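You operate a simulated robot arm through the tools that you are given. There is no shell and no other tool.

The job below is to be done with a simulated robot arm. You get a single attempt, and the scene is never put back.

JOB
Unpack the LITE case and strip off its foam blocks and caps.
Fine: case, both foam blocks and both caps end on the steel bench. Set down upright: what you pick out, grey foam block.

It is judged by the outcome, as a careful person would: the job done as asked, and still so three seconds after it is handed in. It fails if anything else is knocked over, pushed out of place, dropped, spilled or broken. A push-on lid holds only when it is set on centred and level and pressed home; a screw cap is set on level and turned clockwise until tight.

ROBOT AND FRAMES
A 6-joint arm with a two-finger gripper, fixed in place. Base frame: the origin is on the floor under the middle of its stand, x ahead of it, y to its left, z up. Readings come in mm, degrees, newtons and seconds.
It reaches about 1572 mm from its shoulder. Its first joint turns from -166.0 to 166.0 degrees. Payload 2.45 kg.
Tool frame: the origin (TCP) lies between the finger pads and is the grasp point; the fingertips stand 20 mm ahead of it; z points along the fingers, y is the line along which they close. The gripper opens to 140 mm; its body begins 168 mm behind the TCP.
Orientation is that of the tool frame in the base frame, as [roll, pitch, yaw] about the fixed x, y, z axes, in that order (R = Rz(yaw) Ry(pitch) Rx(roll)). With the fingers straight down and closing along the base's y, the tool's x points along the base's -x, its y along +y and its z along -z.

CONTROLS
- The arm moves only by the tool apply_moves. Its argument "steps" is a list of rows, each an object (a shift or turn left out is 0, a gripper value left out holds the last) with "slide": the shift along the tool's x, y, z in units of 400 mm (1.0 is 400 mm), a list of three; "rot": the turn, a rotation vector about the tool's x, y, z in units of 60 degrees (1.0 is 60 degrees), a list of three; "grip": the gripper command, from -1 (fully open) to 1 (shut), values between in proportion. In form: [{"slide": [tx, ty, tz], "rot": [rx, ry, rz], "grip": grip}, ...]. A call has 1 to 20 rows; each row is the pose to reach, as a shift and turn from the pose commanded when the call began, along the tool's axes at that moment. A call with a number of a shift or a turn outside -1 to 1 is refused whole. Rows are played at 5 a second. More than 50 mm and 8.6 degrees between two rows, or a gripper value outside its range, and nothing of the call is played. Where a pose cannot be reached the arm comes as near as it can. A force on the tool above 80 N (or 10 N above the force at the start of the call, whichever is more), or a blocked arm, ends the call early, and 0.2 s more pass. The fingers move at their own pace (about 45 mm/s each) and stop on an object; they squeeze with about 27 N. The grip force told is the motor's: it shows also when the fingers shut on nothing. Time passes only in rows, and 0.2 s behind the last, so rows that repeat a pose let the fingers close. It gives the time, the measured TCP pose, the force on the tool (base axes), the opening and the grip force at its end, in the units of the frame above (readings bear some noise), with the torque about the TCP (base axes, N m) and any sound that the robot's microphone picked up, and new pictures: "show" is both (left out), scene, wrist or none.
- Cameras (640 x 400 px; columns grow to the right, rows downward): "scene" is fixed at [400.3, 501.9, 1541.3]; the picture's right is [-0.55, -0.83, 0.00], its down [-0.68, 0.45, -0.57] and it looks along [0.48, -0.32, -0.82] (base axes); focal length 363 px, centre (320, 200). "wrist" rides on the gripper at [78, 11, -209] in the tool frame; the picture's right is [-0.14, 0.99, 0.00], its down [-0.92, -0.13, -0.37] and it looks along [-0.37, -0.05, 0.93] (tool axes); focal length 280 px, centre (320, 200). There is no depth. A picture from a camera that has moved, and an enlarged one, comes with that camera's place and axes in the base frame and with its lens.
- enlarge(camera, box): a new picture of the part [left, top, right, bottom] of that camera's present view, enlarged. The clock stands still meanwhile.
- hand_in(): hands the job in; it is judged then, once.

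Places have to be worked out from the pictures, the camera data and where the tool is seen. Open the gripper and draw the arm clear of the work before you hand the job in, unless the task says otherwise.

The tools are called after "Call:" as a command line: name --argument value ..., lists and objects as JSON in quotes. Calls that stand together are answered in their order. apply_moves: Moves the arm, as the interface text tells. Its arguments: {"type":"object","properties":{"steps":{"type":"array"},"show":{"type":"string","enum":["both","scene","wrist","none"]}},"required":["steps"]} The other tools are called the same way: enlarge (camera, box) takes an enlarged picture of a part of a camera's view; hand_in () hands the job in.

At the start:

```text
time: 0.0
tcp_pos: [590.9, 349.3, 1097.0]
tcp_rot: [-180.0, 0.0, 180.0]
wrist_force: [0.0, -0.6, -1.3]
moment: [0.0, 0.01, 0.03]
gripper_width: 139.9
grasp_force: 0.0
```

scene: 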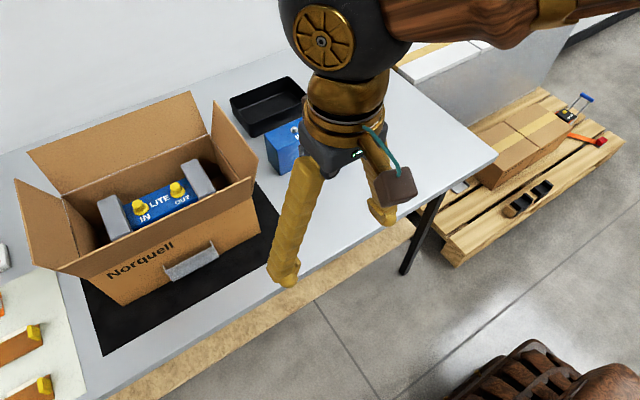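
wrist: 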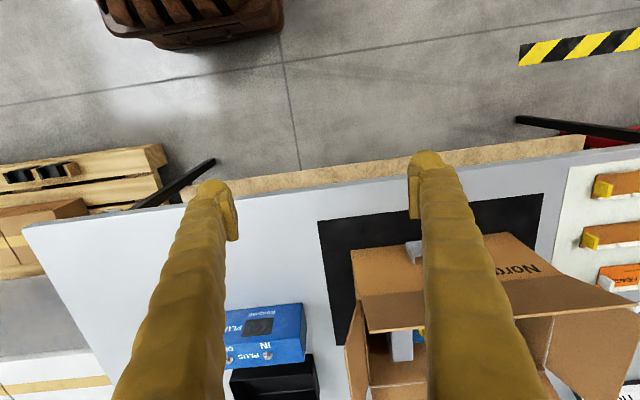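

I start by looking closely at the carton and the bench in the scene view before moving anything.

Call:
enlarge --camera "scene" --box '[0, 80, 280, 320]'

Call:
enlarge --camera "scene" --box '[200, 60, 640, 300]'

Call:
enlarge --camera "wrist" --box '[200, 180, 640, 400]'

```text
1.67 times, centred on (140, 200) of scene
camera zoom: at [400.3, 501.9, 1541.3], right [-0.55, -0.83, 0.0], down [-0.68, 0.45, -0.57], along [0.48, -0.32, -0.82], focal length 606 px, centre (620, 200)
```

zoom: 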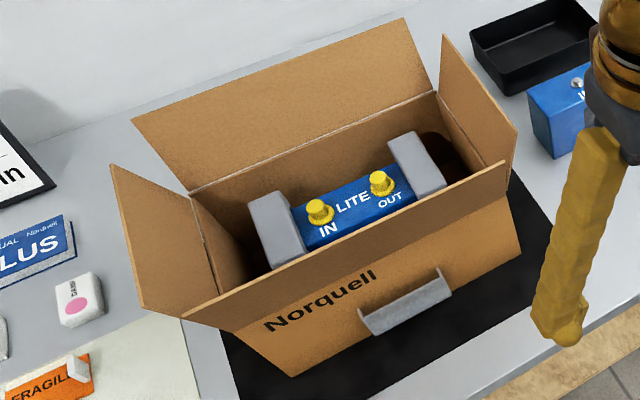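

```text
1.45 times, centred on (420, 180) of scene
camera zoom: at [400.3, 501.9, 1541.3], right [-0.55, -0.83, 0.0], down [-0.68, 0.45, -0.57], along [0.48, -0.32, -0.82], focal length 529 px, centre (174, 229)
```

zoom: 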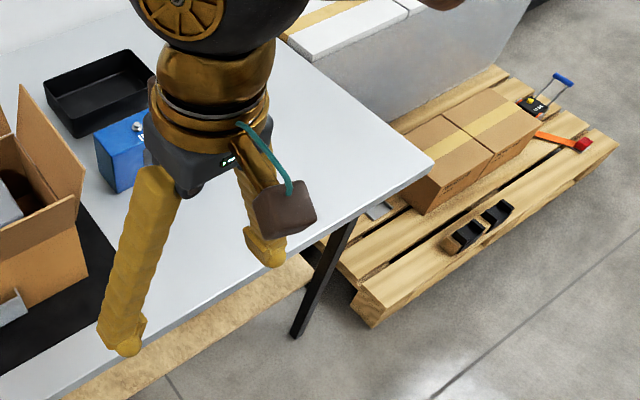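

```text
1.45 times, centred on (420, 290) of wrist
camera zoom: at [512.3, 360.8, 1305.7], right [0.14, 0.99, 0.0], down [0.92, -0.13, 0.37], along [0.37, -0.05, -0.93], focal length 408 px, centre (174, 69)
```

zoom: 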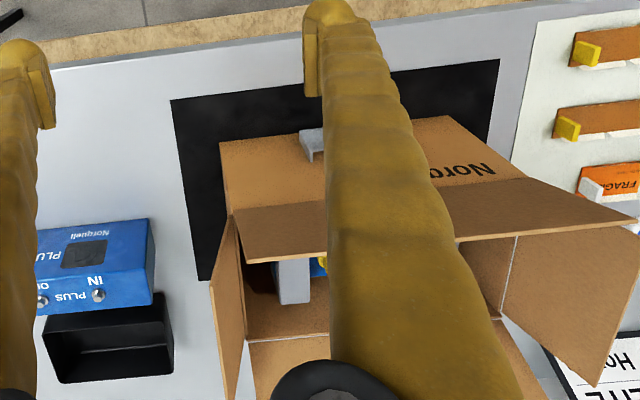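

The LITE case sits in the open carton with a grey foam block at each end and yellow caps on IN and OUT. The carton looks to be around x≈980, y≈570. I raise the gripper and move it toward the carton so the wrist camera gets a view from above.

Call:
apply_moves --steps '[{"slide": [0, 0, -0.12]}, {"slide": [0, 0, -0.24]}, {"slide": [-0.03, 0.06, -0.34]}, {"slide": [-0.07, 0.14, -0.42]}, {"slide": [-0.12, 0.24, -0.47]}, {"slide": [-0.17, 0.34, -0.5]}, {"slide": [-0.22, 0.44, -0.5]}, {"slide": [-0.27, 0.53, -0.5]}]'

```text
time: 1.8
tcp_pos: [696.3, 563.7, 1298.4]
tcp_rot: [180.0, 0.1, -179.9]
wrist_force: [0.3, 0.0, 0.5]
moment: [0.03, -0.04, 0.0]
gripper_width: 140.0
grasp_force: 0.1
camera wrist: at [617.5, 575.3, 1506.8], right [0.14, 0.99, 0.0], down [0.92, -0.13, 0.37], along [0.37, -0.05, -0.93], focal length 280 px, centre (320, 200)
```

scene: 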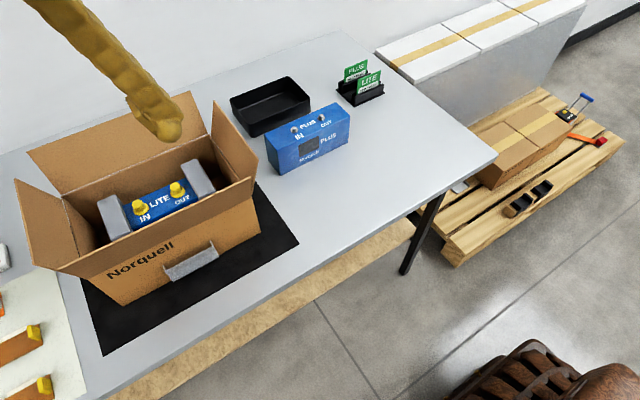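
wrist: 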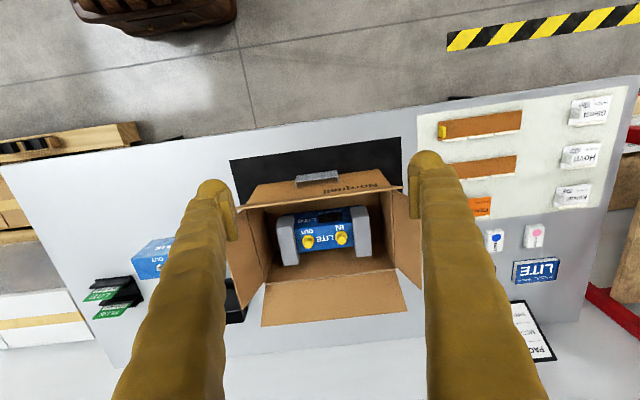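

From the mat corners seen in both views, I put the bench top at about z≈800. I enlarge both pictures to read the carton, the signs and the rest of the bench.

Call:
enlarge --camera "wrist" --box '[220, 120, 420, 340]'

Call:
enlarge --camera "wrist" --box '[420, 70, 640, 370]'

Call:
enlarge --camera "scene" --box '[0, 120, 280, 320]'

Call:
enlarge --camera "scene" --box '[210, 40, 430, 200]'

```text
1.82 times, centred on (320, 230) of wrist
camera zoom: at [617.5, 575.3, 1506.8], right [0.14, 0.99, 0.0], down [0.92, -0.13, 0.37], along [0.37, -0.05, -0.93], focal length 510 px, centre (320, 146)
```

zoom: 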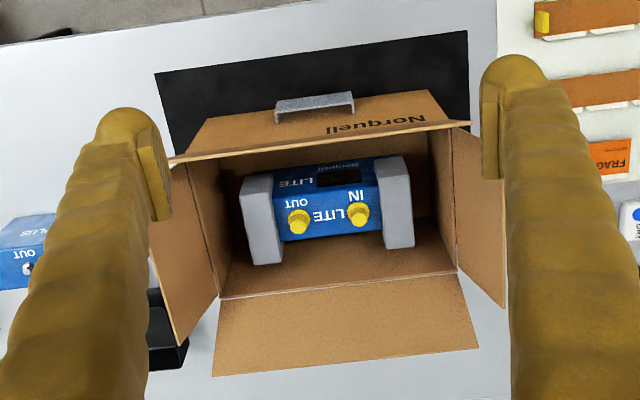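

```text
1.33 times, centred on (530, 220) of wrist
camera zoom: at [617.5, 575.3, 1506.8], right [0.14, 0.99, 0.0], down [0.92, -0.13, 0.37], along [0.37, -0.05, -0.93], focal length 374 px, centre (40, 173)
```

zoom: 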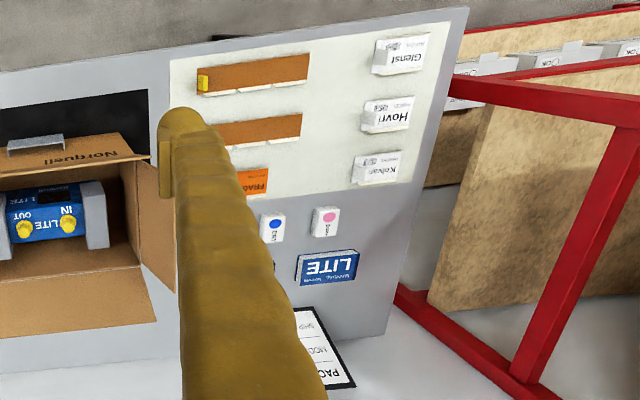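

```text
2.00 times, centred on (140, 220) of scene
camera zoom: at [400.3, 501.9, 1541.3], right [-0.55, -0.83, 0.0], down [-0.68, 0.45, -0.57], along [0.48, -0.32, -0.82], focal length 727 px, centre (680, 160)
```

zoom: 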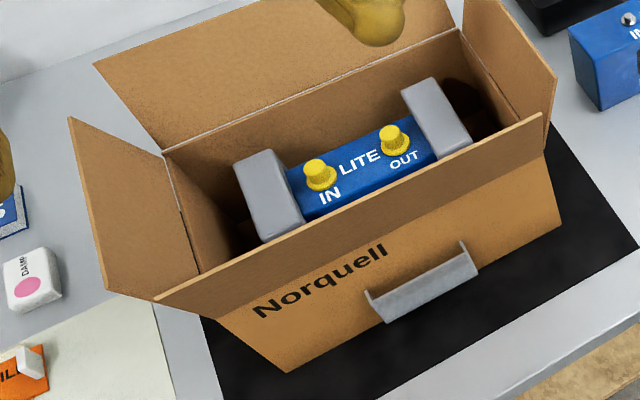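

```text
2.50 times, centred on (320, 120) of scene
camera zoom: at [400.3, 501.9, 1541.3], right [-0.55, -0.83, 0.0], down [-0.68, 0.45, -0.57], along [0.48, -0.32, -0.82], focal length 909 px, centre (320, 400)
```

zoom: 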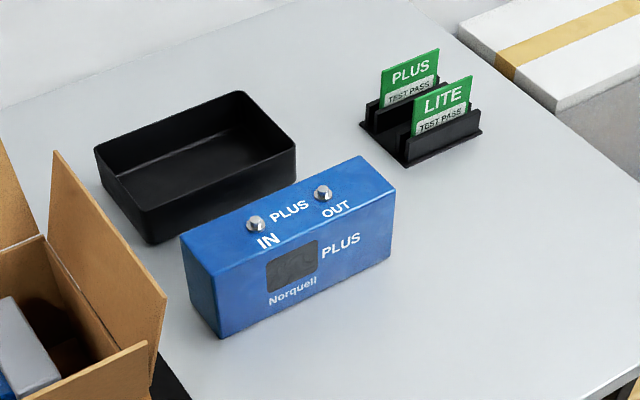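

The carton appears to span roughly x 830–1050 and y 375–698, with its rim near z≈940. I zoom in more tightly on the case and the foam to find where their edges are.

Call:
enlarge --camera "wrist" --box '[265, 190, 385, 280]'

Call:
enlarge --camera "scene" --box '[80, 140, 230, 240]'

```text
4.44 times, centred on (325, 235) of wrist
camera zoom: at [617.5, 575.3, 1506.8], right [0.14, 0.99, 0.0], down [0.92, -0.13, 0.37], along [0.37, -0.05, -0.93], focal length 1246 px, centre (298, 44)
```

zoom: 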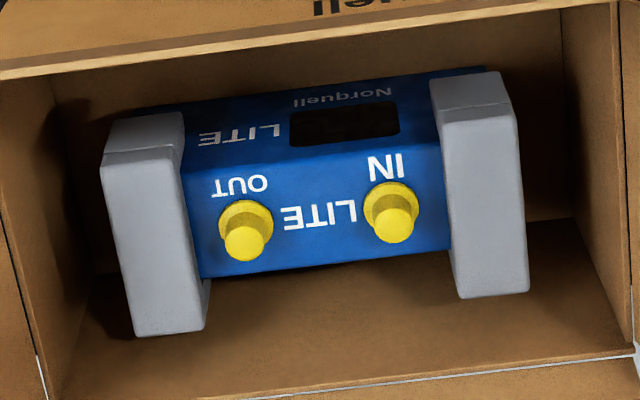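

```text
4.00 times, centred on (155, 190) of scene
camera zoom: at [400.3, 501.9, 1541.3], right [-0.55, -0.83, 0.0], down [-0.68, 0.45, -0.57], along [0.48, -0.32, -0.82], focal length 1454 px, centre (980, 240)
```

zoom: 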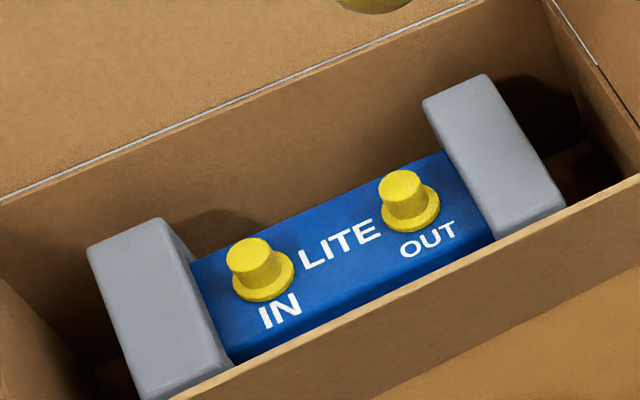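

The foam tops come out near z≈907, x 906–1024, with the −y block at y≈425–467 and the +y block at y≈611–650. The case top is at z≈893, x 931–998. Gripping the case mid-body means closing along base x, so I turn the tool 90° in two calls while moving high over the carton.

Call:
apply_moves --steps '[{"slide": [-0.06, 0, 0], "rot": [0, 0, 0.125]}, {"slide": [-0.12, 0, 0], "rot": [0, 0, 0.25]}, {"slide": [-0.18, 0, 0], "rot": [0, 0, 0.375]}, {"slide": [-0.24, 0, 0], "rot": [0, 0, 0.5]}, {"slide": [-0.3, 0, 0], "rot": [0, 0, 0.625]}, {"slide": [-0.36, 0, 0], "rot": [0, 0, 0.75]}]' --show "scene"

```text
time: 3.2
tcp_pos: [841.7, 562.5, 1298.3]
tcp_rot: [-180.0, 0.1, 134.9]
wrist_force: [-0.5, 0.0, 0.7]
moment: [0.07, -0.04, 0.0]
gripper_width: 140.1
grasp_force: 0.1
```

scene: 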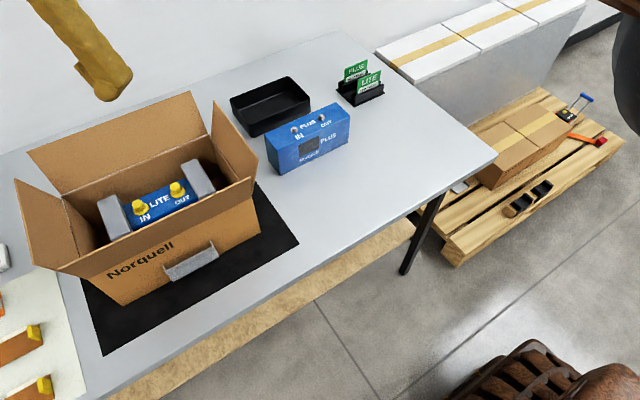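

The turn is going the way I wanted. I do the second half and centre over the case at about (965, 539), keeping well above the flaps.

Call:
apply_moves --steps '[{"slide": [-0.043, 0.029, 0.024], "rot": [0, 0, 0.125]}, {"slide": [-0.086, 0.059, 0.048], "rot": [0, 0, 0.25]}, {"slide": [-0.13, 0.088, 0.072], "rot": [0, 0, 0.375]}, {"slide": [-0.173, 0.117, 0.097], "rot": [0, 0, 0.5]}, {"slide": [-0.216, 0.147, 0.121], "rot": [0, 0, 0.625]}, {"slide": [-0.259, 0.176, 0.145], "rot": [0, 0, 0.75]}, {"slide": [-0.259, 0.176, 0.145], "rot": [0, 0, 0.75]}]' --show "both"

```text
time: 4.8
tcp_pos: [965.2, 537.7, 1241.1]
tcp_rot: [-180.0, 0.0, 90.0]
wrist_force: [0.3, 0.1, -0.3]
moment: [0.0, 0.0, 0.0]
gripper_width: 140.2
grasp_force: 0.0
camera wrist: at [975.9, 616.4, 1449.2], right [0.99, -0.14, 0.0], down [-0.13, -0.92, 0.37], along [-0.05, -0.36, -0.93], focal length 280 px, centre (320, 200)
```

scene: 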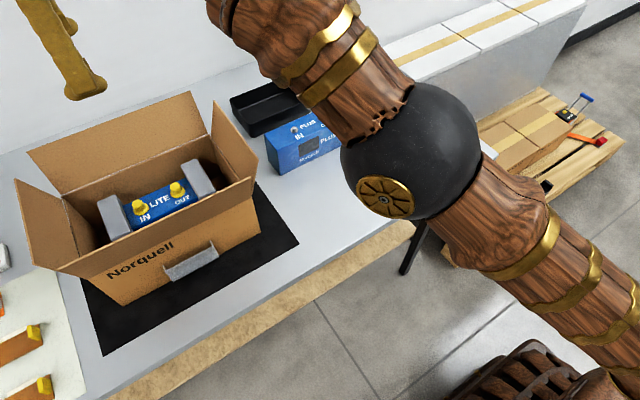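
wrist: 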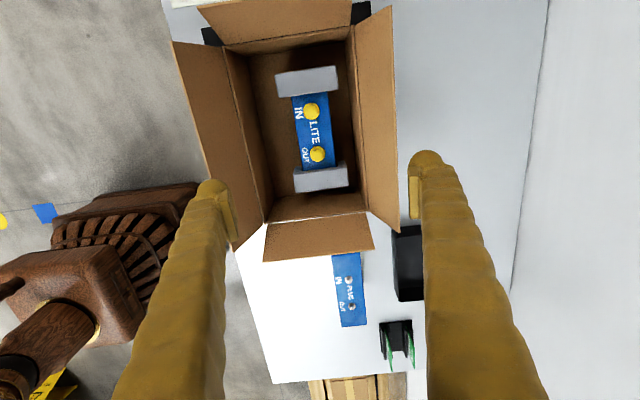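

The wrist now looks straight down into the carton. I enlarge it to refine where the case and foam sit.

Call:
enlarge --camera "wrist" --box '[230, 10, 390, 110]'

Call:
enlarge --camera "wrist" --box '[240, 110, 400, 230]'

Call:
enlarge --camera "wrist" --box '[160, 0, 480, 200]'

```text
4.00 times, centred on (310, 60) of wrist
camera zoom: at [975.9, 616.4, 1449.2], right [0.99, -0.14, 0.0], down [-0.13, -0.92, 0.37], along [-0.05, -0.36, -0.93], focal length 1122 px, centre (360, 760)
```

zoom: 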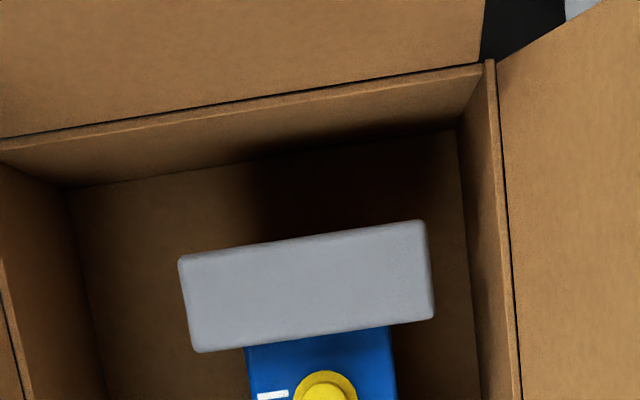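

```text
3.33 times, centred on (320, 170) of wrist
camera zoom: at [975.9, 616.4, 1449.2], right [0.99, -0.14, 0.0], down [-0.13, -0.92, 0.37], along [-0.05, -0.36, -0.93], focal length 935 px, centre (320, 300)
```

zoom: 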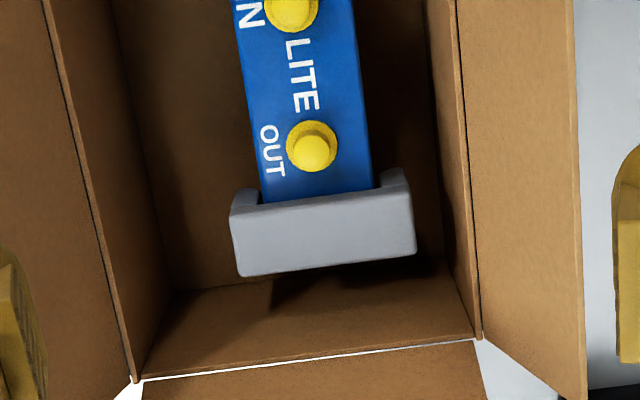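

```text
2.00 times, centred on (320, 100) of wrist
camera zoom: at [975.9, 616.4, 1449.2], right [0.99, -0.14, 0.0], down [-0.13, -0.92, 0.37], along [-0.05, -0.36, -0.93], focal length 561 px, centre (320, 400)
```

zoom: 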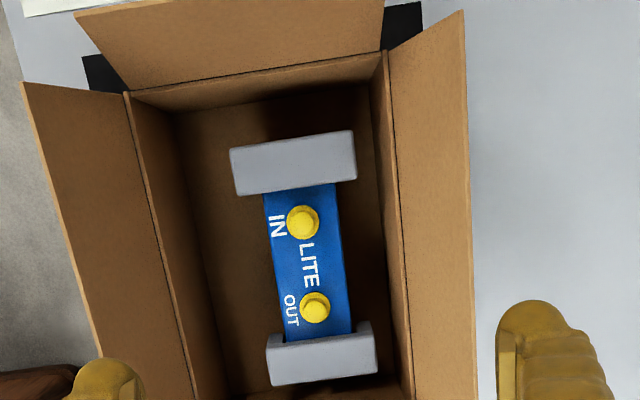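

With this third view the points agree much better: foam top z≈922, case top z≈906, bench z≈820, case x≈922–988 and centred on (955, 541). Before planning the descent I check finger thickness and how low the foam reaches.

Call:
enlarge --camera "wrist" --box '[380, 130, 540, 250]'

Call:
enlarge --camera "wrist" --box '[270, 140, 370, 210]'

Call:
enlarge --camera "scene" --box '[20, 0, 140, 110]'

Call:
enlarge --camera "wrist" --box '[150, 160, 270, 250]'

```text
3.33 times, centred on (460, 190) of wrist
camera zoom: at [975.9, 616.4, 1449.2], right [0.99, -0.14, 0.0], down [-0.13, -0.92, 0.37], along [-0.05, -0.36, -0.93], focal length 935 px, centre (-147, 233)
```

zoom: 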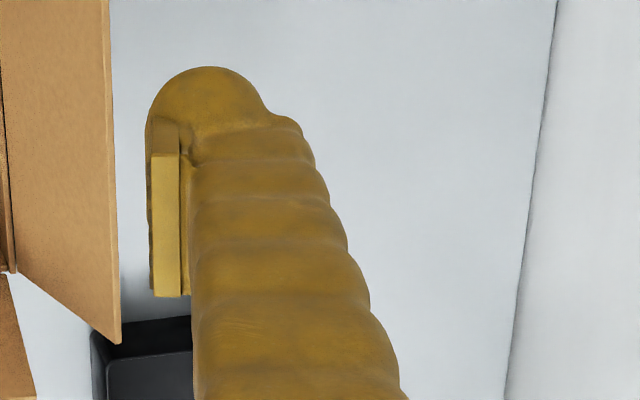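

```text
5.71 times, centred on (320, 175) of wrist
camera zoom: at [975.9, 616.4, 1449.2], right [0.99, -0.14, 0.0], down [-0.13, -0.92, 0.37], along [-0.05, -0.36, -0.93], focal length 1602 px, centre (320, 343)
```

zoom: 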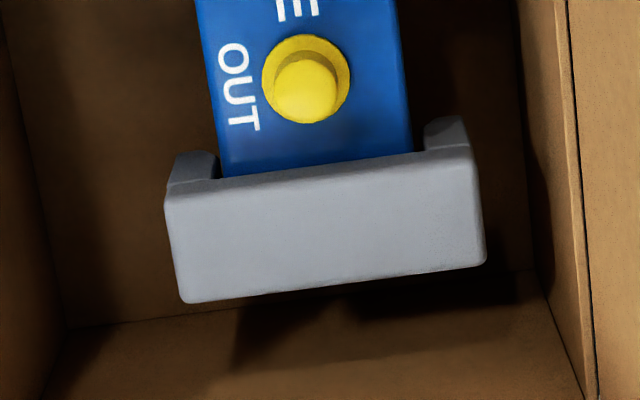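

```text
3.64 times, centred on (80, 55) of scene
camera zoom: at [400.3, 501.9, 1541.3], right [-0.55, -0.83, 0.0], down [-0.68, 0.45, -0.57], along [0.48, -0.32, -0.82], focal length 1322 px, centre (1193, 727)
```

zoom: 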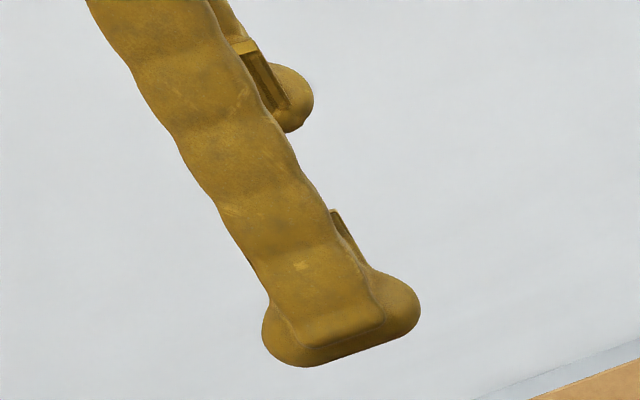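

```text
4.44 times, centred on (210, 205) of wrist
camera zoom: at [975.9, 616.4, 1449.2], right [0.99, -0.14, 0.0], down [-0.13, -0.92, 0.37], along [-0.05, -0.36, -0.93], focal length 1246 px, centre (809, 178)
```

zoom: 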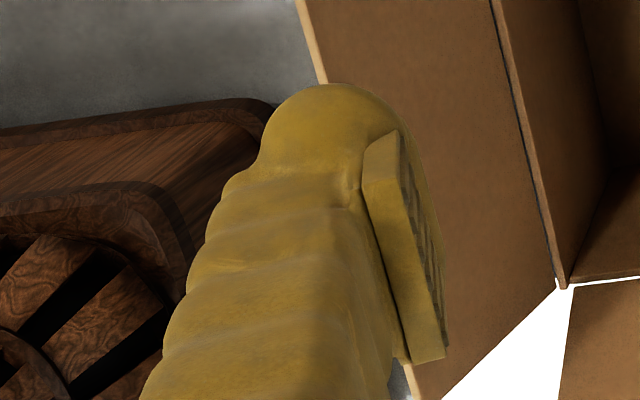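

Fingers look about 30 mm thick beyond the pads, and the far side leaves about 46 mm between case and carton wall. So I set the opening to about 80 mm, shift to x≈953, y≈541 and come down to just above the flaps to check alignment.

Call:
apply_moves --steps '[{"slide": [0.004, -0.015, 0.06], "grip": -0.143}, {"slide": [0.008, -0.03, 0.12], "grip": -0.143}, {"slide": [0.008, -0.03, 0.2], "grip": -0.143}, {"slide": [0.008, -0.03, 0.28], "grip": -0.143}, {"slide": [0.008, -0.03, 0.35], "grip": -0.143}, {"slide": [0.008, -0.03, 0.35], "grip": -0.143}]' --show "both"

```text
time: 6.2
tcp_pos: [952.8, 540.6, 1099.2]
tcp_rot: [180.0, -0.1, 90.0]
wrist_force: [-0.5, -0.1, 0.8]
moment: [-0.03, 0.01, -0.01]
gripper_width: 80.1
grasp_force: 0.0
camera wrist: at [963.2, 620.2, 1307.7], right [0.99, -0.14, 0.0], down [-0.13, -0.92, 0.37], along [-0.05, -0.36, -0.93], focal length 280 px, centre (320, 200)
```

scene: 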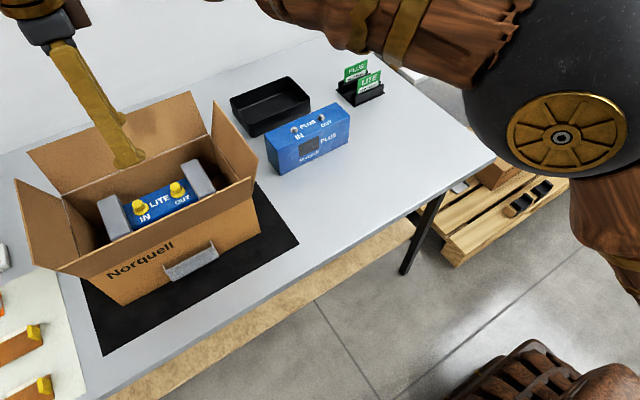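
wrist: 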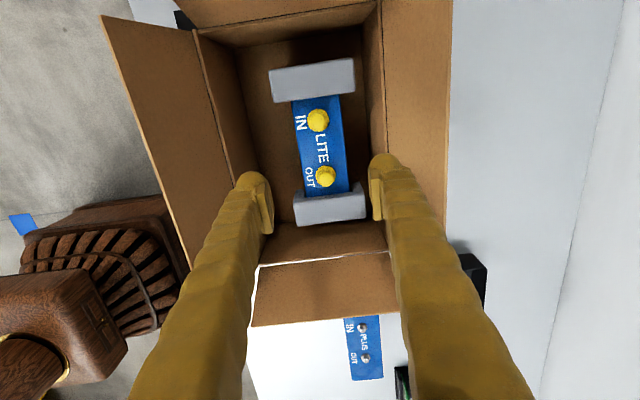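

The gripper is centred over the opening at 80 mm. From this closer spot I check the clearance between each finger, the case faces and the far wall.

Call:
enlarge --camera "wrist" --box '[190, 30, 430, 230]'

Call:
enlarge --camera "scene" --box '[0, 60, 280, 260]'

```text
2.00 times, centred on (310, 130) of wrist
camera zoom: at [963.2, 620.2, 1307.7], right [0.99, -0.14, 0.0], down [-0.13, -0.92, 0.37], along [-0.05, -0.36, -0.93], focal length 561 px, centre (340, 340)
```

zoom: 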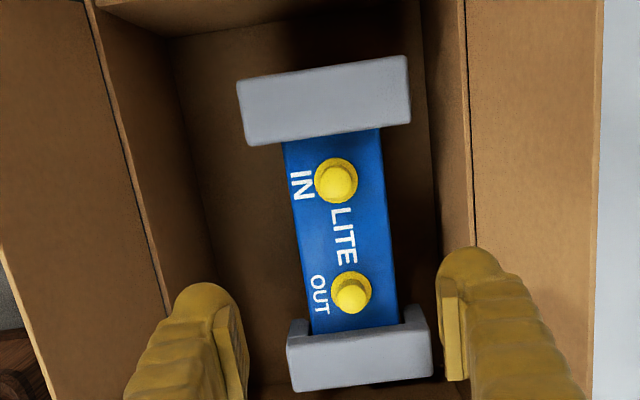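

```text
2.00 times, centred on (140, 160) of scene
camera zoom: at [400.3, 501.9, 1541.3], right [-0.55, -0.83, 0.0], down [-0.68, 0.45, -0.57], along [0.48, -0.32, -0.82], focal length 727 px, centre (680, 280)
```

zoom: 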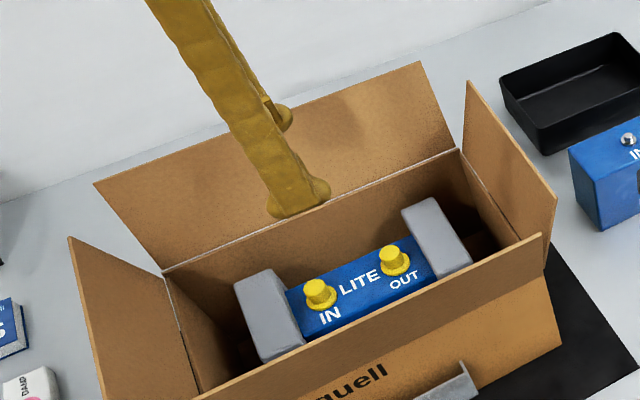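

The case reads x≈924–991 and the far wall's inside face is near x≈1031, so 82 mm centred at x≈954 leaves about 5 mm all round. I descend to just above the case top and look again.

Call:
apply_moves --steps '[{"slide": [0, 0.003, 0.1], "grip": -0.171}, {"slide": [0, 0.003, 0.2], "grip": -0.171}, {"slide": [0, 0.003, 0.28], "grip": -0.171}, {"slide": [0, 0.003, 0.35], "grip": -0.171}, {"slide": [0, 0.003, 0.41], "grip": -0.171}, {"slide": [0, 0.003, 0.41], "grip": -0.171}]' --show "both"

```text
time: 7.6
tcp_pos: [955.8, 539.9, 936.4]
tcp_rot: [-179.9, -0.1, 90.0]
wrist_force: [0.4, -0.2, -0.1]
moment: [0.0, 0.04, 0.01]
gripper_width: 82.0
grasp_force: 0.0
camera wrist: at [966.1, 618.5, 1143.8], right [0.99, -0.14, 0.0], down [-0.13, -0.92, 0.37], along [-0.05, -0.36, -0.93], focal length 280 px, centre (320, 200)
```

scene: 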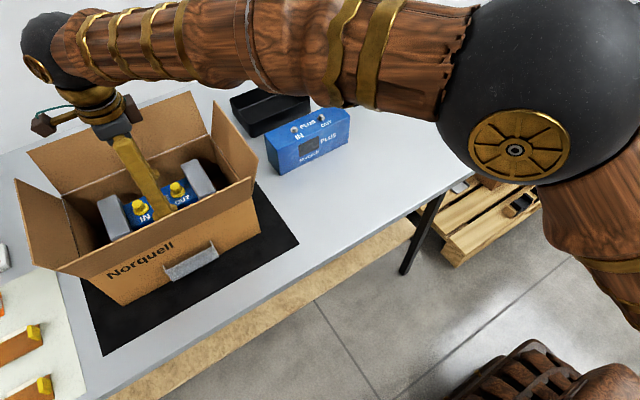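
wrist: 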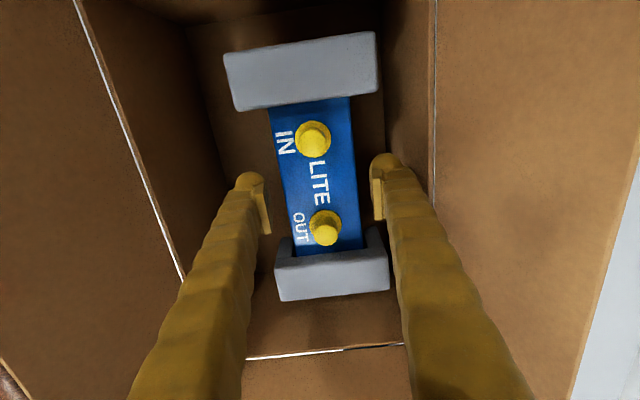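

No contact so far, with the tips just above the case. I enlarge around the fingertips to confirm they will straddle the case.

Call:
enlarge --camera "wrist" --box '[220, 120, 440, 270]'

Call:
enlarge --camera "scene" --box '[20, 60, 260, 260]'

```text
2.67 times, centred on (330, 195) of wrist
camera zoom: at [966.1, 618.5, 1143.8], right [0.99, -0.14, 0.0], down [-0.13, -0.92, 0.37], along [-0.05, -0.36, -0.93], focal length 748 px, centre (293, 213)
```

zoom: 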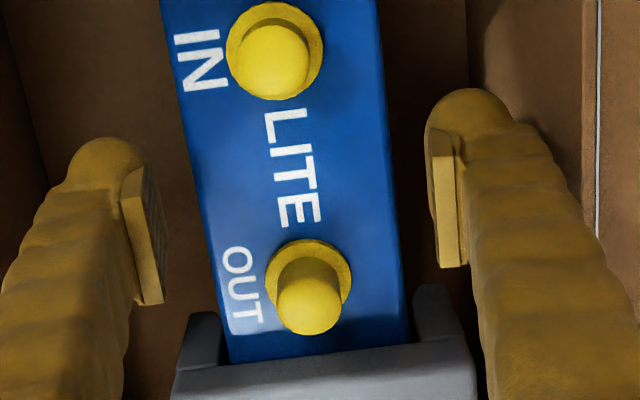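

```text
2.00 times, centred on (140, 160) of scene
camera zoom: at [400.3, 501.9, 1541.3], right [-0.55, -0.83, 0.0], down [-0.68, 0.45, -0.57], along [0.48, -0.32, -0.82], focal length 727 px, centre (680, 280)
```

zoom: 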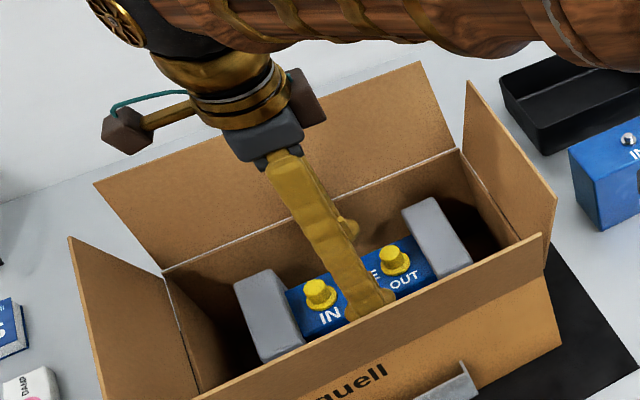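

The pads straddle the case evenly. I go down slowly to about z≈868, which keeps the tips about 20 mm above the carton floor.

Call:
apply_moves --steps '[{"slide": [0, 0, 0.03], "grip": -0.171}, {"slide": [0, 0, 0.06], "grip": -0.171}, {"slide": [0, 0, 0.09], "grip": -0.171}, {"slide": [0, 0, 0.12], "grip": -0.171}, {"slide": [0, 0, 0.145], "grip": -0.171}, {"slide": [0, 0, 0.165], "grip": -0.171}, {"slide": [0, 0, 0.165], "grip": -0.171}]' --show "both"

```text
time: 9.2
tcp_pos: [955.2, 540.8, 869.1]
tcp_rot: [-180.0, -0.1, 90.0]
wrist_force: [-0.7, 0.2, 0.0]
moment: [-0.02, 0.0, 0.05]
gripper_width: 82.0
grasp_force: 0.0
camera wrist: at [965.6, 619.9, 1078.6], right [0.99, -0.14, 0.0], down [-0.13, -0.92, 0.37], along [-0.05, -0.36, -0.93], focal length 280 px, centre (320, 200)
```

scene: 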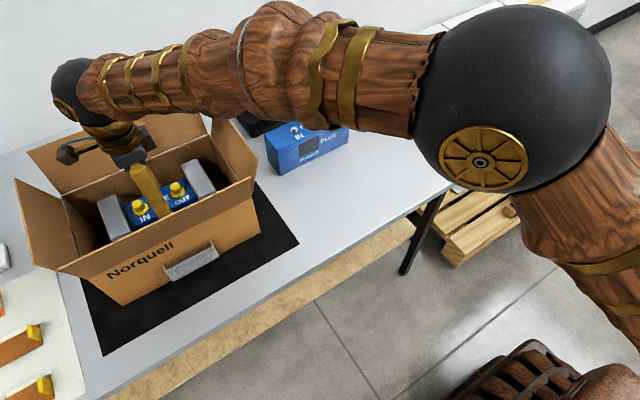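
wrist: 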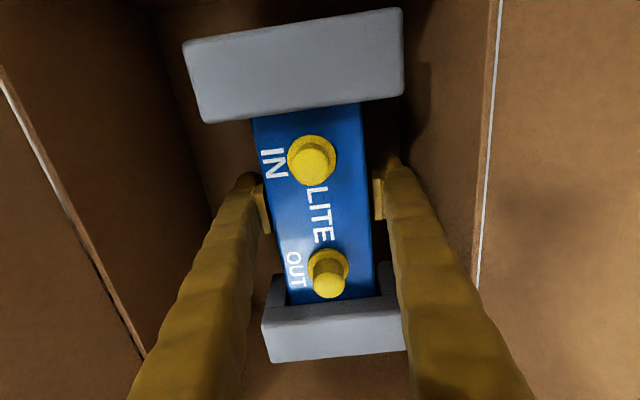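

The pads sit alongside the case with no contact forces. I close on it and let the grip settle before lifting.

Call:
apply_moves --steps '[{"slide": [0, 0, 0], "grip": 0.2}, {"slide": [0, 0, 0], "grip": 1}, {"slide": [0, 0, 0], "grip": 1}, {"slide": [0, 0, 0], "grip": 1}, {"slide": [0, 0, 0], "grip": 1}]' --show "wrist"

```text
time: 10.4
tcp_pos: [955.2, 541.4, 870.6]
tcp_rot: [180.0, -0.1, 89.9]
wrist_force: [3.9, 0.7, 0.2]
moment: [0.02, 0.05, -0.02]
gripper_width: 72.2
grasp_force: 27.2
camera wrist: at [965.6, 619.9, 1078.7], right [0.99, -0.14, 0.0], down [-0.13, -0.92, 0.37], along [-0.05, -0.36, -0.93], focal length 280 px, centre (320, 200)
```

wrist: 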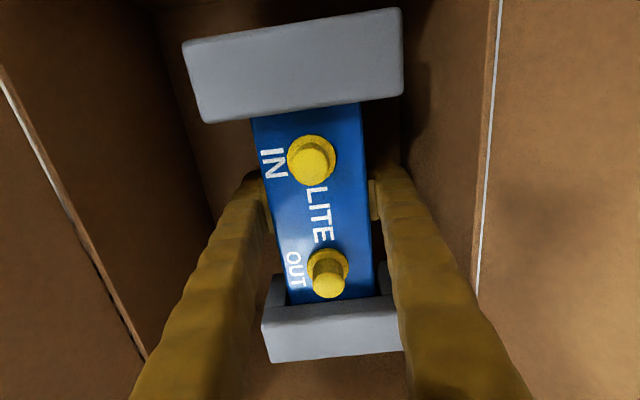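

The grip holds at 72 mm and 27 N. I lift a few centimetres slowly to read the weight and check that both foam blocks come along.

Call:
apply_moves --steps '[{"slide": [0, 0, -0.01], "grip": 1}, {"slide": [0, 0, -0.025], "grip": 1}, {"slide": [0, 0, -0.05], "grip": 1}, {"slide": [0, 0, -0.08], "grip": 1}, {"slide": [0, 0, -0.11], "grip": 1}, {"slide": [0, 0, -0.11], "grip": 1}]' --show "both"

```text
time: 11.8
tcp_pos: [954.2, 541.3, 911.8]
tcp_rot: [180.0, 0.0, 89.9]
wrist_force: [-0.4, 0.1, -9.8]
moment: [-0.01, 0.03, -0.03]
gripper_width: 72.2
grasp_force: 26.8
camera wrist: at [965.3, 620.0, 1120.8], right [0.99, -0.14, 0.0], down [-0.13, -0.92, 0.37], along [-0.05, -0.37, -0.93], focal length 280 px, centre (320, 200)
```

scene: 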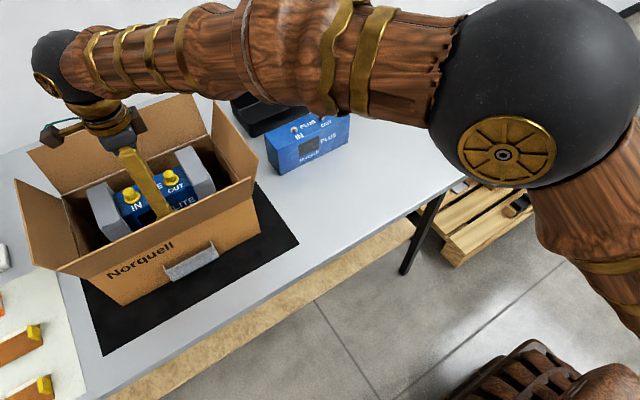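
wrist: 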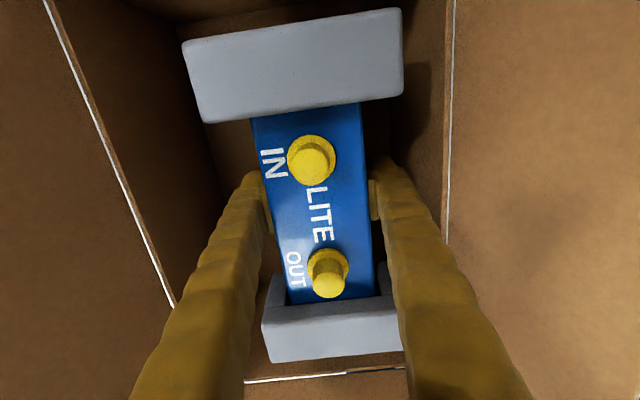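

It weighs about 10 N, hangs level, and both foam blocks stay on. I lift it straight up until the bottom clears the flaps, which top out near z≈1030.

Call:
apply_moves --steps '[{"slide": [0, 0, -0.05], "grip": 1}, {"slide": [0, 0, -0.11], "grip": 1}, {"slide": [0, 0, -0.18], "grip": 1}, {"slide": [0, 0, -0.25], "grip": 1}, {"slide": [0, 0, -0.32], "grip": 1}, {"slide": [0, 0, -0.39], "grip": 1}, {"slide": [0, 0, -0.45], "grip": 1}, {"slide": [0, 0, -0.5], "grip": 1}, {"slide": [0, 0, -0.53], "grip": 1}, {"slide": [0, 0, -0.53], "grip": 1}]' --show "both"

```text
time: 14.0
tcp_pos: [954.9, 542.5, 1126.3]
tcp_rot: [180.0, 0.0, 90.1]
wrist_force: [-0.4, 0.8, -9.3]
moment: [0.02, -0.01, 0.01]
gripper_width: 72.3
grasp_force: 27.4
camera wrist: at [965.6, 621.0, 1334.1], right [0.99, -0.14, 0.0], down [-0.13, -0.92, 0.37], along [-0.05, -0.37, -0.93], focal length 280 px, centre (320, 200)
```

scene: 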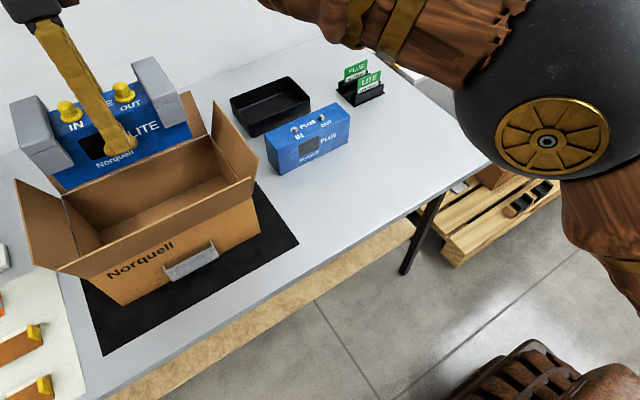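
wrist: 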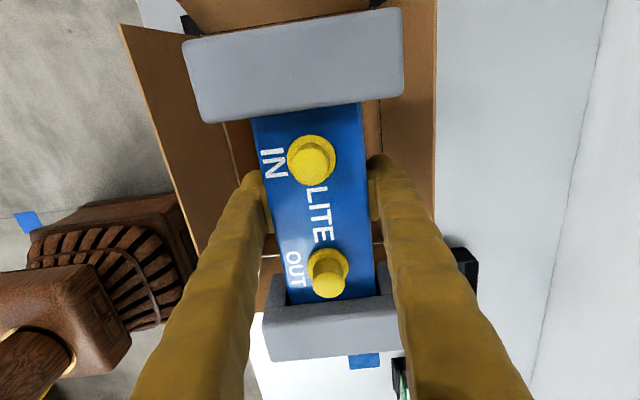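

The case is out with both foam blocks on, and the blocks look shorter than the case. I zoom in to see how they wrap the ends.

Call:
enlarge --camera "scene" --box '[0, 40, 220, 210]'

Call:
enlarge --camera "scene" --box '[240, 100, 520, 300]'

```text
2.35 times, centred on (110, 125) of scene
camera zoom: at [400.3, 501.9, 1541.3], right [-0.55, -0.83, 0.0], down [-0.68, 0.45, -0.57], along [0.48, -0.32, -0.82], focal length 855 px, centre (814, 376)
```

zoom: 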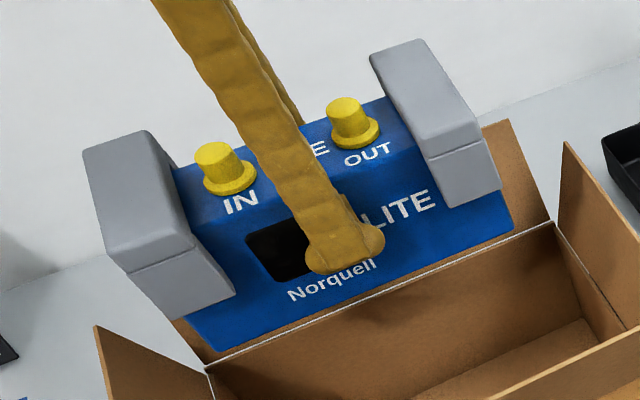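

```text
2.00 times, centred on (380, 200) of scene
camera zoom: at [400.3, 501.9, 1541.3], right [-0.55, -0.83, 0.0], down [-0.68, 0.45, -0.57], along [0.48, -0.32, -0.82], focal length 727 px, centre (200, 200)
```

zoom: 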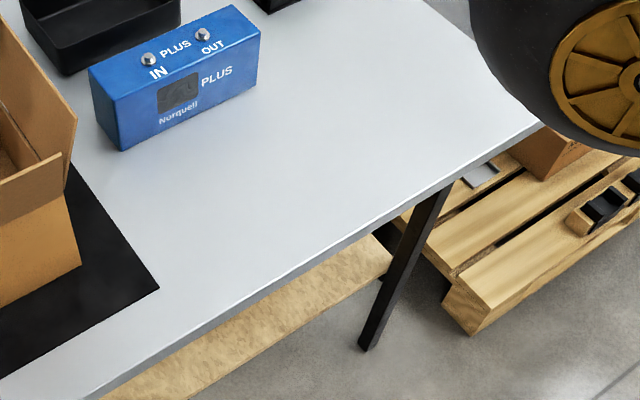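

The foam blocks turn out to be saddles, open at the bottom, that sit over the top ends of the case, so they should pull straight up. The bench in front of the PLUS unit is free (about x 690–925, y −200–315), so I carry the case toward (795, 130) at this height.

Call:
apply_moves --steps '[{"slide": [-0.04, -0.01, 0], "grip": 1}, {"slide": [-0.1, -0.03, 0], "grip": 1}, {"slide": [-0.18, -0.06, 0], "grip": 1}, {"slide": [-0.26, -0.09, 0], "grip": 1}, {"slide": [-0.34, -0.12, 0], "grip": 1}, {"slide": [-0.42, -0.16, 0], "grip": 1}, {"slide": [-0.5, -0.2, 0], "grip": 1}, {"slide": [-0.57, -0.23, 0], "grip": 1}, {"slide": [-0.62, -0.25, 0], "grip": 1}, {"slide": [-0.65, -0.25, 0], "grip": 1}, {"slide": [-0.65, -0.25, 0], "grip": 1}]' --show "both"

```text
time: 16.4
tcp_pos: [854.5, 282.6, 1125.2]
tcp_rot: [-180.0, 0.0, 90.0]
wrist_force: [-0.3, 0.6, -8.3]
moment: [0.03, 0.06, -0.04]
gripper_width: 72.3
grasp_force: 27.2
camera wrist: at [865.5, 361.0, 1334.2], right [0.99, -0.14, 0.0], down [-0.13, -0.92, 0.37], along [-0.05, -0.36, -0.93], focal length 280 px, centre (320, 200)
```

scene: 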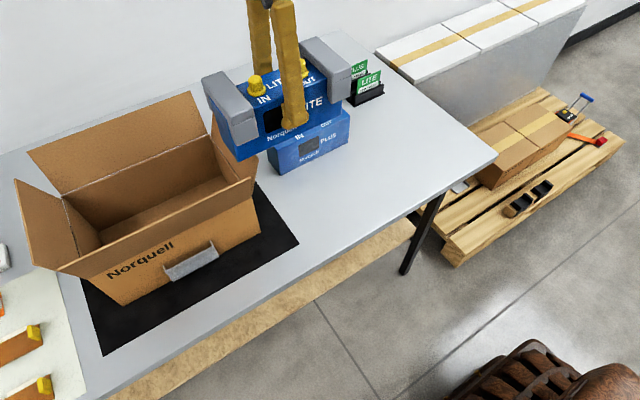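
wrist: 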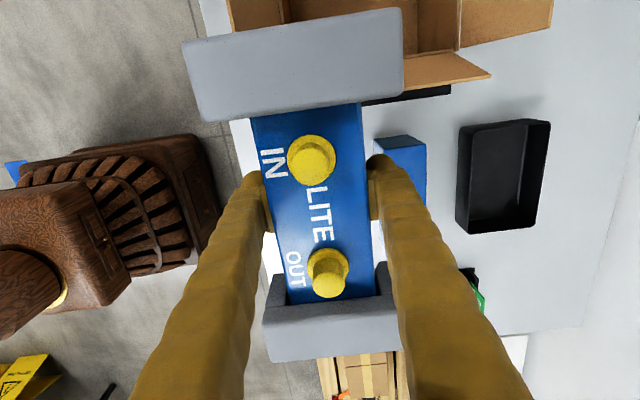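

Nothing was touched on the way over. I continue to (795, 130) and lower to a mid height for a check before setting down.

Call:
apply_moves --steps '[{"slide": [-0.05, -0.02, 0], "grip": 1}, {"slide": [-0.12, -0.05, 0], "grip": 1}, {"slide": [-0.2, -0.08, 0], "grip": 1}, {"slide": [-0.28, -0.11, 0.03], "grip": 1}, {"slide": [-0.34, -0.135, 0.08], "grip": 1}, {"slide": [-0.38, -0.149, 0.15], "grip": 1}, {"slide": [-0.38, -0.149, 0.23], "grip": 1}, {"slide": [-0.38, -0.149, 0.31], "grip": 1}, {"slide": [-0.38, -0.149, 0.39], "grip": 1}, {"slide": [-0.38, -0.149, 0.45], "grip": 1}, {"slide": [-0.38, -0.149, 0.45], "grip": 1}]' --show "both"

```text
time: 18.8
tcp_pos: [795.1, 127.7, 945.7]
tcp_rot: [180.0, -0.1, 90.0]
wrist_force: [0.5, 0.4, -9.5]
moment: [0.01, 0.01, 0.01]
gripper_width: 72.1
grasp_force: 27.1
camera wrist: at [806.8, 207.6, 1153.6], right [0.99, -0.14, 0.0], down [-0.13, -0.92, 0.37], along [-0.05, -0.36, -0.93], focal length 280 px, centre (320, 200)
```

scene: 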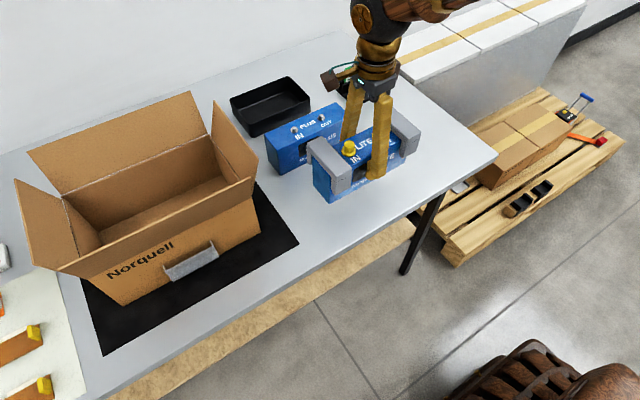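
wrist: 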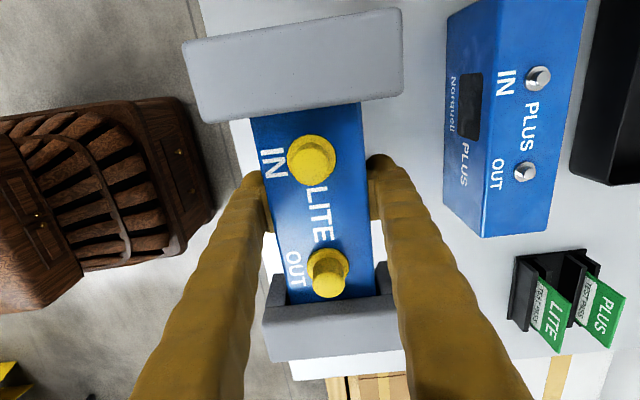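

All clear below, with about 90 mm to the PLUS unit. I expect the bench to take the weight near TCP z≈865, so I go down to 873 and read the force.

Call:
apply_moves --steps '[{"slide": [0, 0, 0.05], "grip": 1}, {"slide": [0, 0, 0.1], "grip": 1}, {"slide": [0, 0, 0.14], "grip": 1}, {"slide": [0, 0, 0.165], "grip": 1}, {"slide": [0, 0, 0.18], "grip": 1}, {"slide": [0, 0, 0.18], "grip": 1}]' --show "scene"

```text
time: 20.2
tcp_pos: [796.5, 129.2, 872.4]
tcp_rot: [180.0, -0.1, 90.0]
wrist_force: [0.2, -0.8, -8.8]
moment: [0.02, -0.01, -0.01]
gripper_width: 72.0
grasp_force: 26.8
```

scene: 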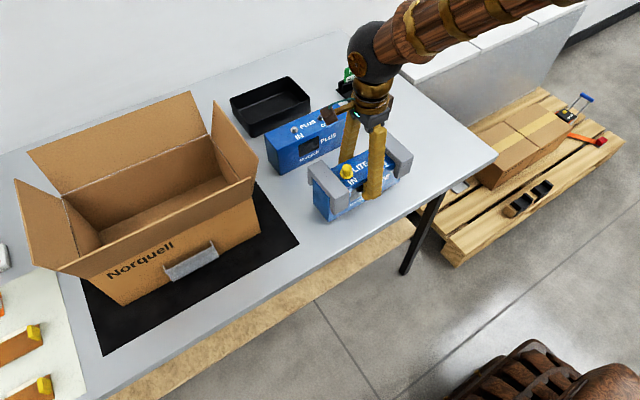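

The case still hangs free with about −9 N on the tool. I lower it in fine steps and watch for the load to come off.

Call:
apply_moves --steps '[{"slide": [0, 0, 0.005], "grip": 1}, {"slide": [0, 0, 0.01], "grip": 1}, {"slide": [0, 0, 0.01], "grip": 1}]' --show "none"

Call:
apply_moves --steps '[{"slide": [0, 0, 0.003], "grip": 1}, {"slide": [0, 0, 0.006], "grip": 1}, {"slide": [0, 0, 0.006], "grip": 1}]' --show "scene"

```text
time: 21.0
tcp_pos: [794.6, 128.8, 869.2]
tcp_rot: [-180.0, 0.0, 90.0]
wrist_force: [0.2, -0.1, -8.2]
moment: [0.02, 0.05, 0.0]
gripper_width: 72.1
grasp_force: 26.7
```

```text
time: 21.8
tcp_pos: [795.0, 128.2, 866.8]
tcp_rot: [180.0, -0.1, 90.0]
wrist_force: [-0.7, 0.5, -9.4]
moment: [0.01, -0.04, 0.04]
gripper_width: 72.3
grasp_force: 26.9
```

scene: 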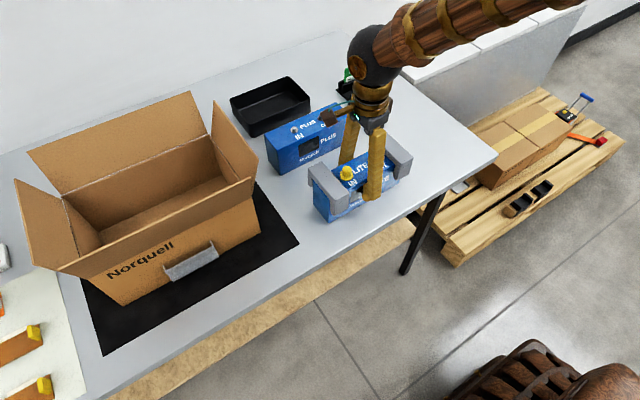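

It is still fully suspended at z≈867. I keep lowering in steps of about 2 mm.

Call:
apply_moves --steps '[{"slide": [0, 0, 0.0025], "grip": 1}, {"slide": [0, 0, 0.005], "grip": 1}, {"slide": [0, 0, 0.005], "grip": 1}]' --show "none"

```text
time: 22.6
tcp_pos: [795.5, 129.6, 865.3]
tcp_rot: [-179.9, 0.0, 90.0]
wrist_force: [-0.5, -0.3, -9.5]
moment: [0.02, 0.0, 0.03]
gripper_width: 72.1
grasp_force: 26.8
```

Still −9.5 N at z≈865, so I take another couple of millimetres.

Call:
apply_moves --steps '[{"slide": [0, 0, 0.0025], "grip": 1}, {"slide": [0, 0, 0.005], "grip": 1}, {"slide": [0, 0, 0.005], "grip": 1}]' --show "none"

```text
time: 23.4
tcp_pos: [794.1, 128.5, 864.1]
tcp_rot: [179.8, 0.0, 90.0]
wrist_force: [0.1, 3.3, 12.1]
moment: [-0.04, 0.26, 0.03]
gripper_width: 72.2
grasp_force: 27.1
```

The load flipped to +12 N, so the case is on the bench at TCP z≈863.5. I ease back half a millimetre and release it.

Call:
apply_moves --steps '[{"slide": [0, 0, -0.0015], "grip": 1}, {"slide": [0, 0, -0.0015], "grip": 1}]' --show "none"

Call:
apply_moves --steps '[{"slide": [0, 0, 0], "grip": -0.15}, {"slide": [0, 0, 0], "grip": -0.3}, {"slide": [0, 0, 0], "grip": -0.5}, {"slide": [0, 0, 0], "grip": -0.5}]' --show "both"

```text
time: 24.0
tcp_pos: [794.0, 128.9, 863.3]
tcp_rot: [180.0, 0.0, 90.1]
wrist_force: [-2.9, 5.3, 13.9]
moment: [-0.04, -0.07, 0.0]
gripper_width: 72.8
grasp_force: 27.2
```

```text
time: 25.0
tcp_pos: [795.4, 128.7, 862.9]
tcp_rot: [180.0, -0.1, 90.0]
wrist_force: [-0.7, -0.1, 0.9]
moment: [0.0, -0.03, -0.02]
gripper_width: 104.9
grasp_force: 0.0
camera wrist: at [805.9, 207.8, 1071.8], right [0.99, -0.14, 0.0], down [-0.13, -0.92, 0.37], along [-0.05, -0.36, -0.93], focal length 280 px, centre (320, 200)
```

scene: 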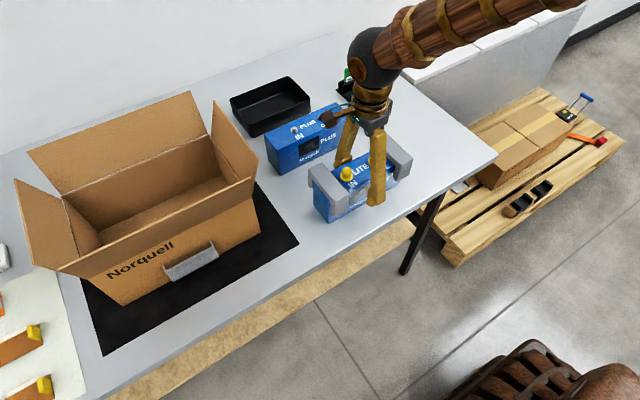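
wrist: 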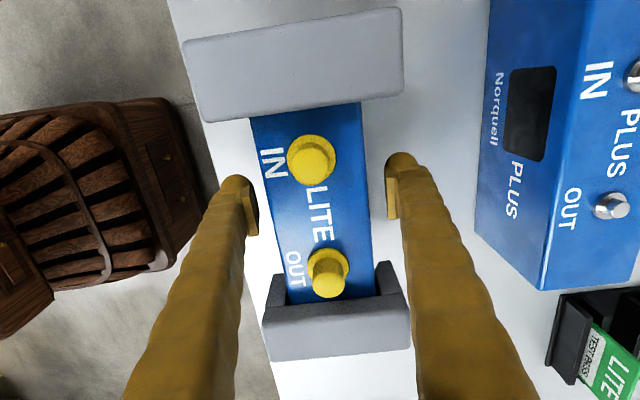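

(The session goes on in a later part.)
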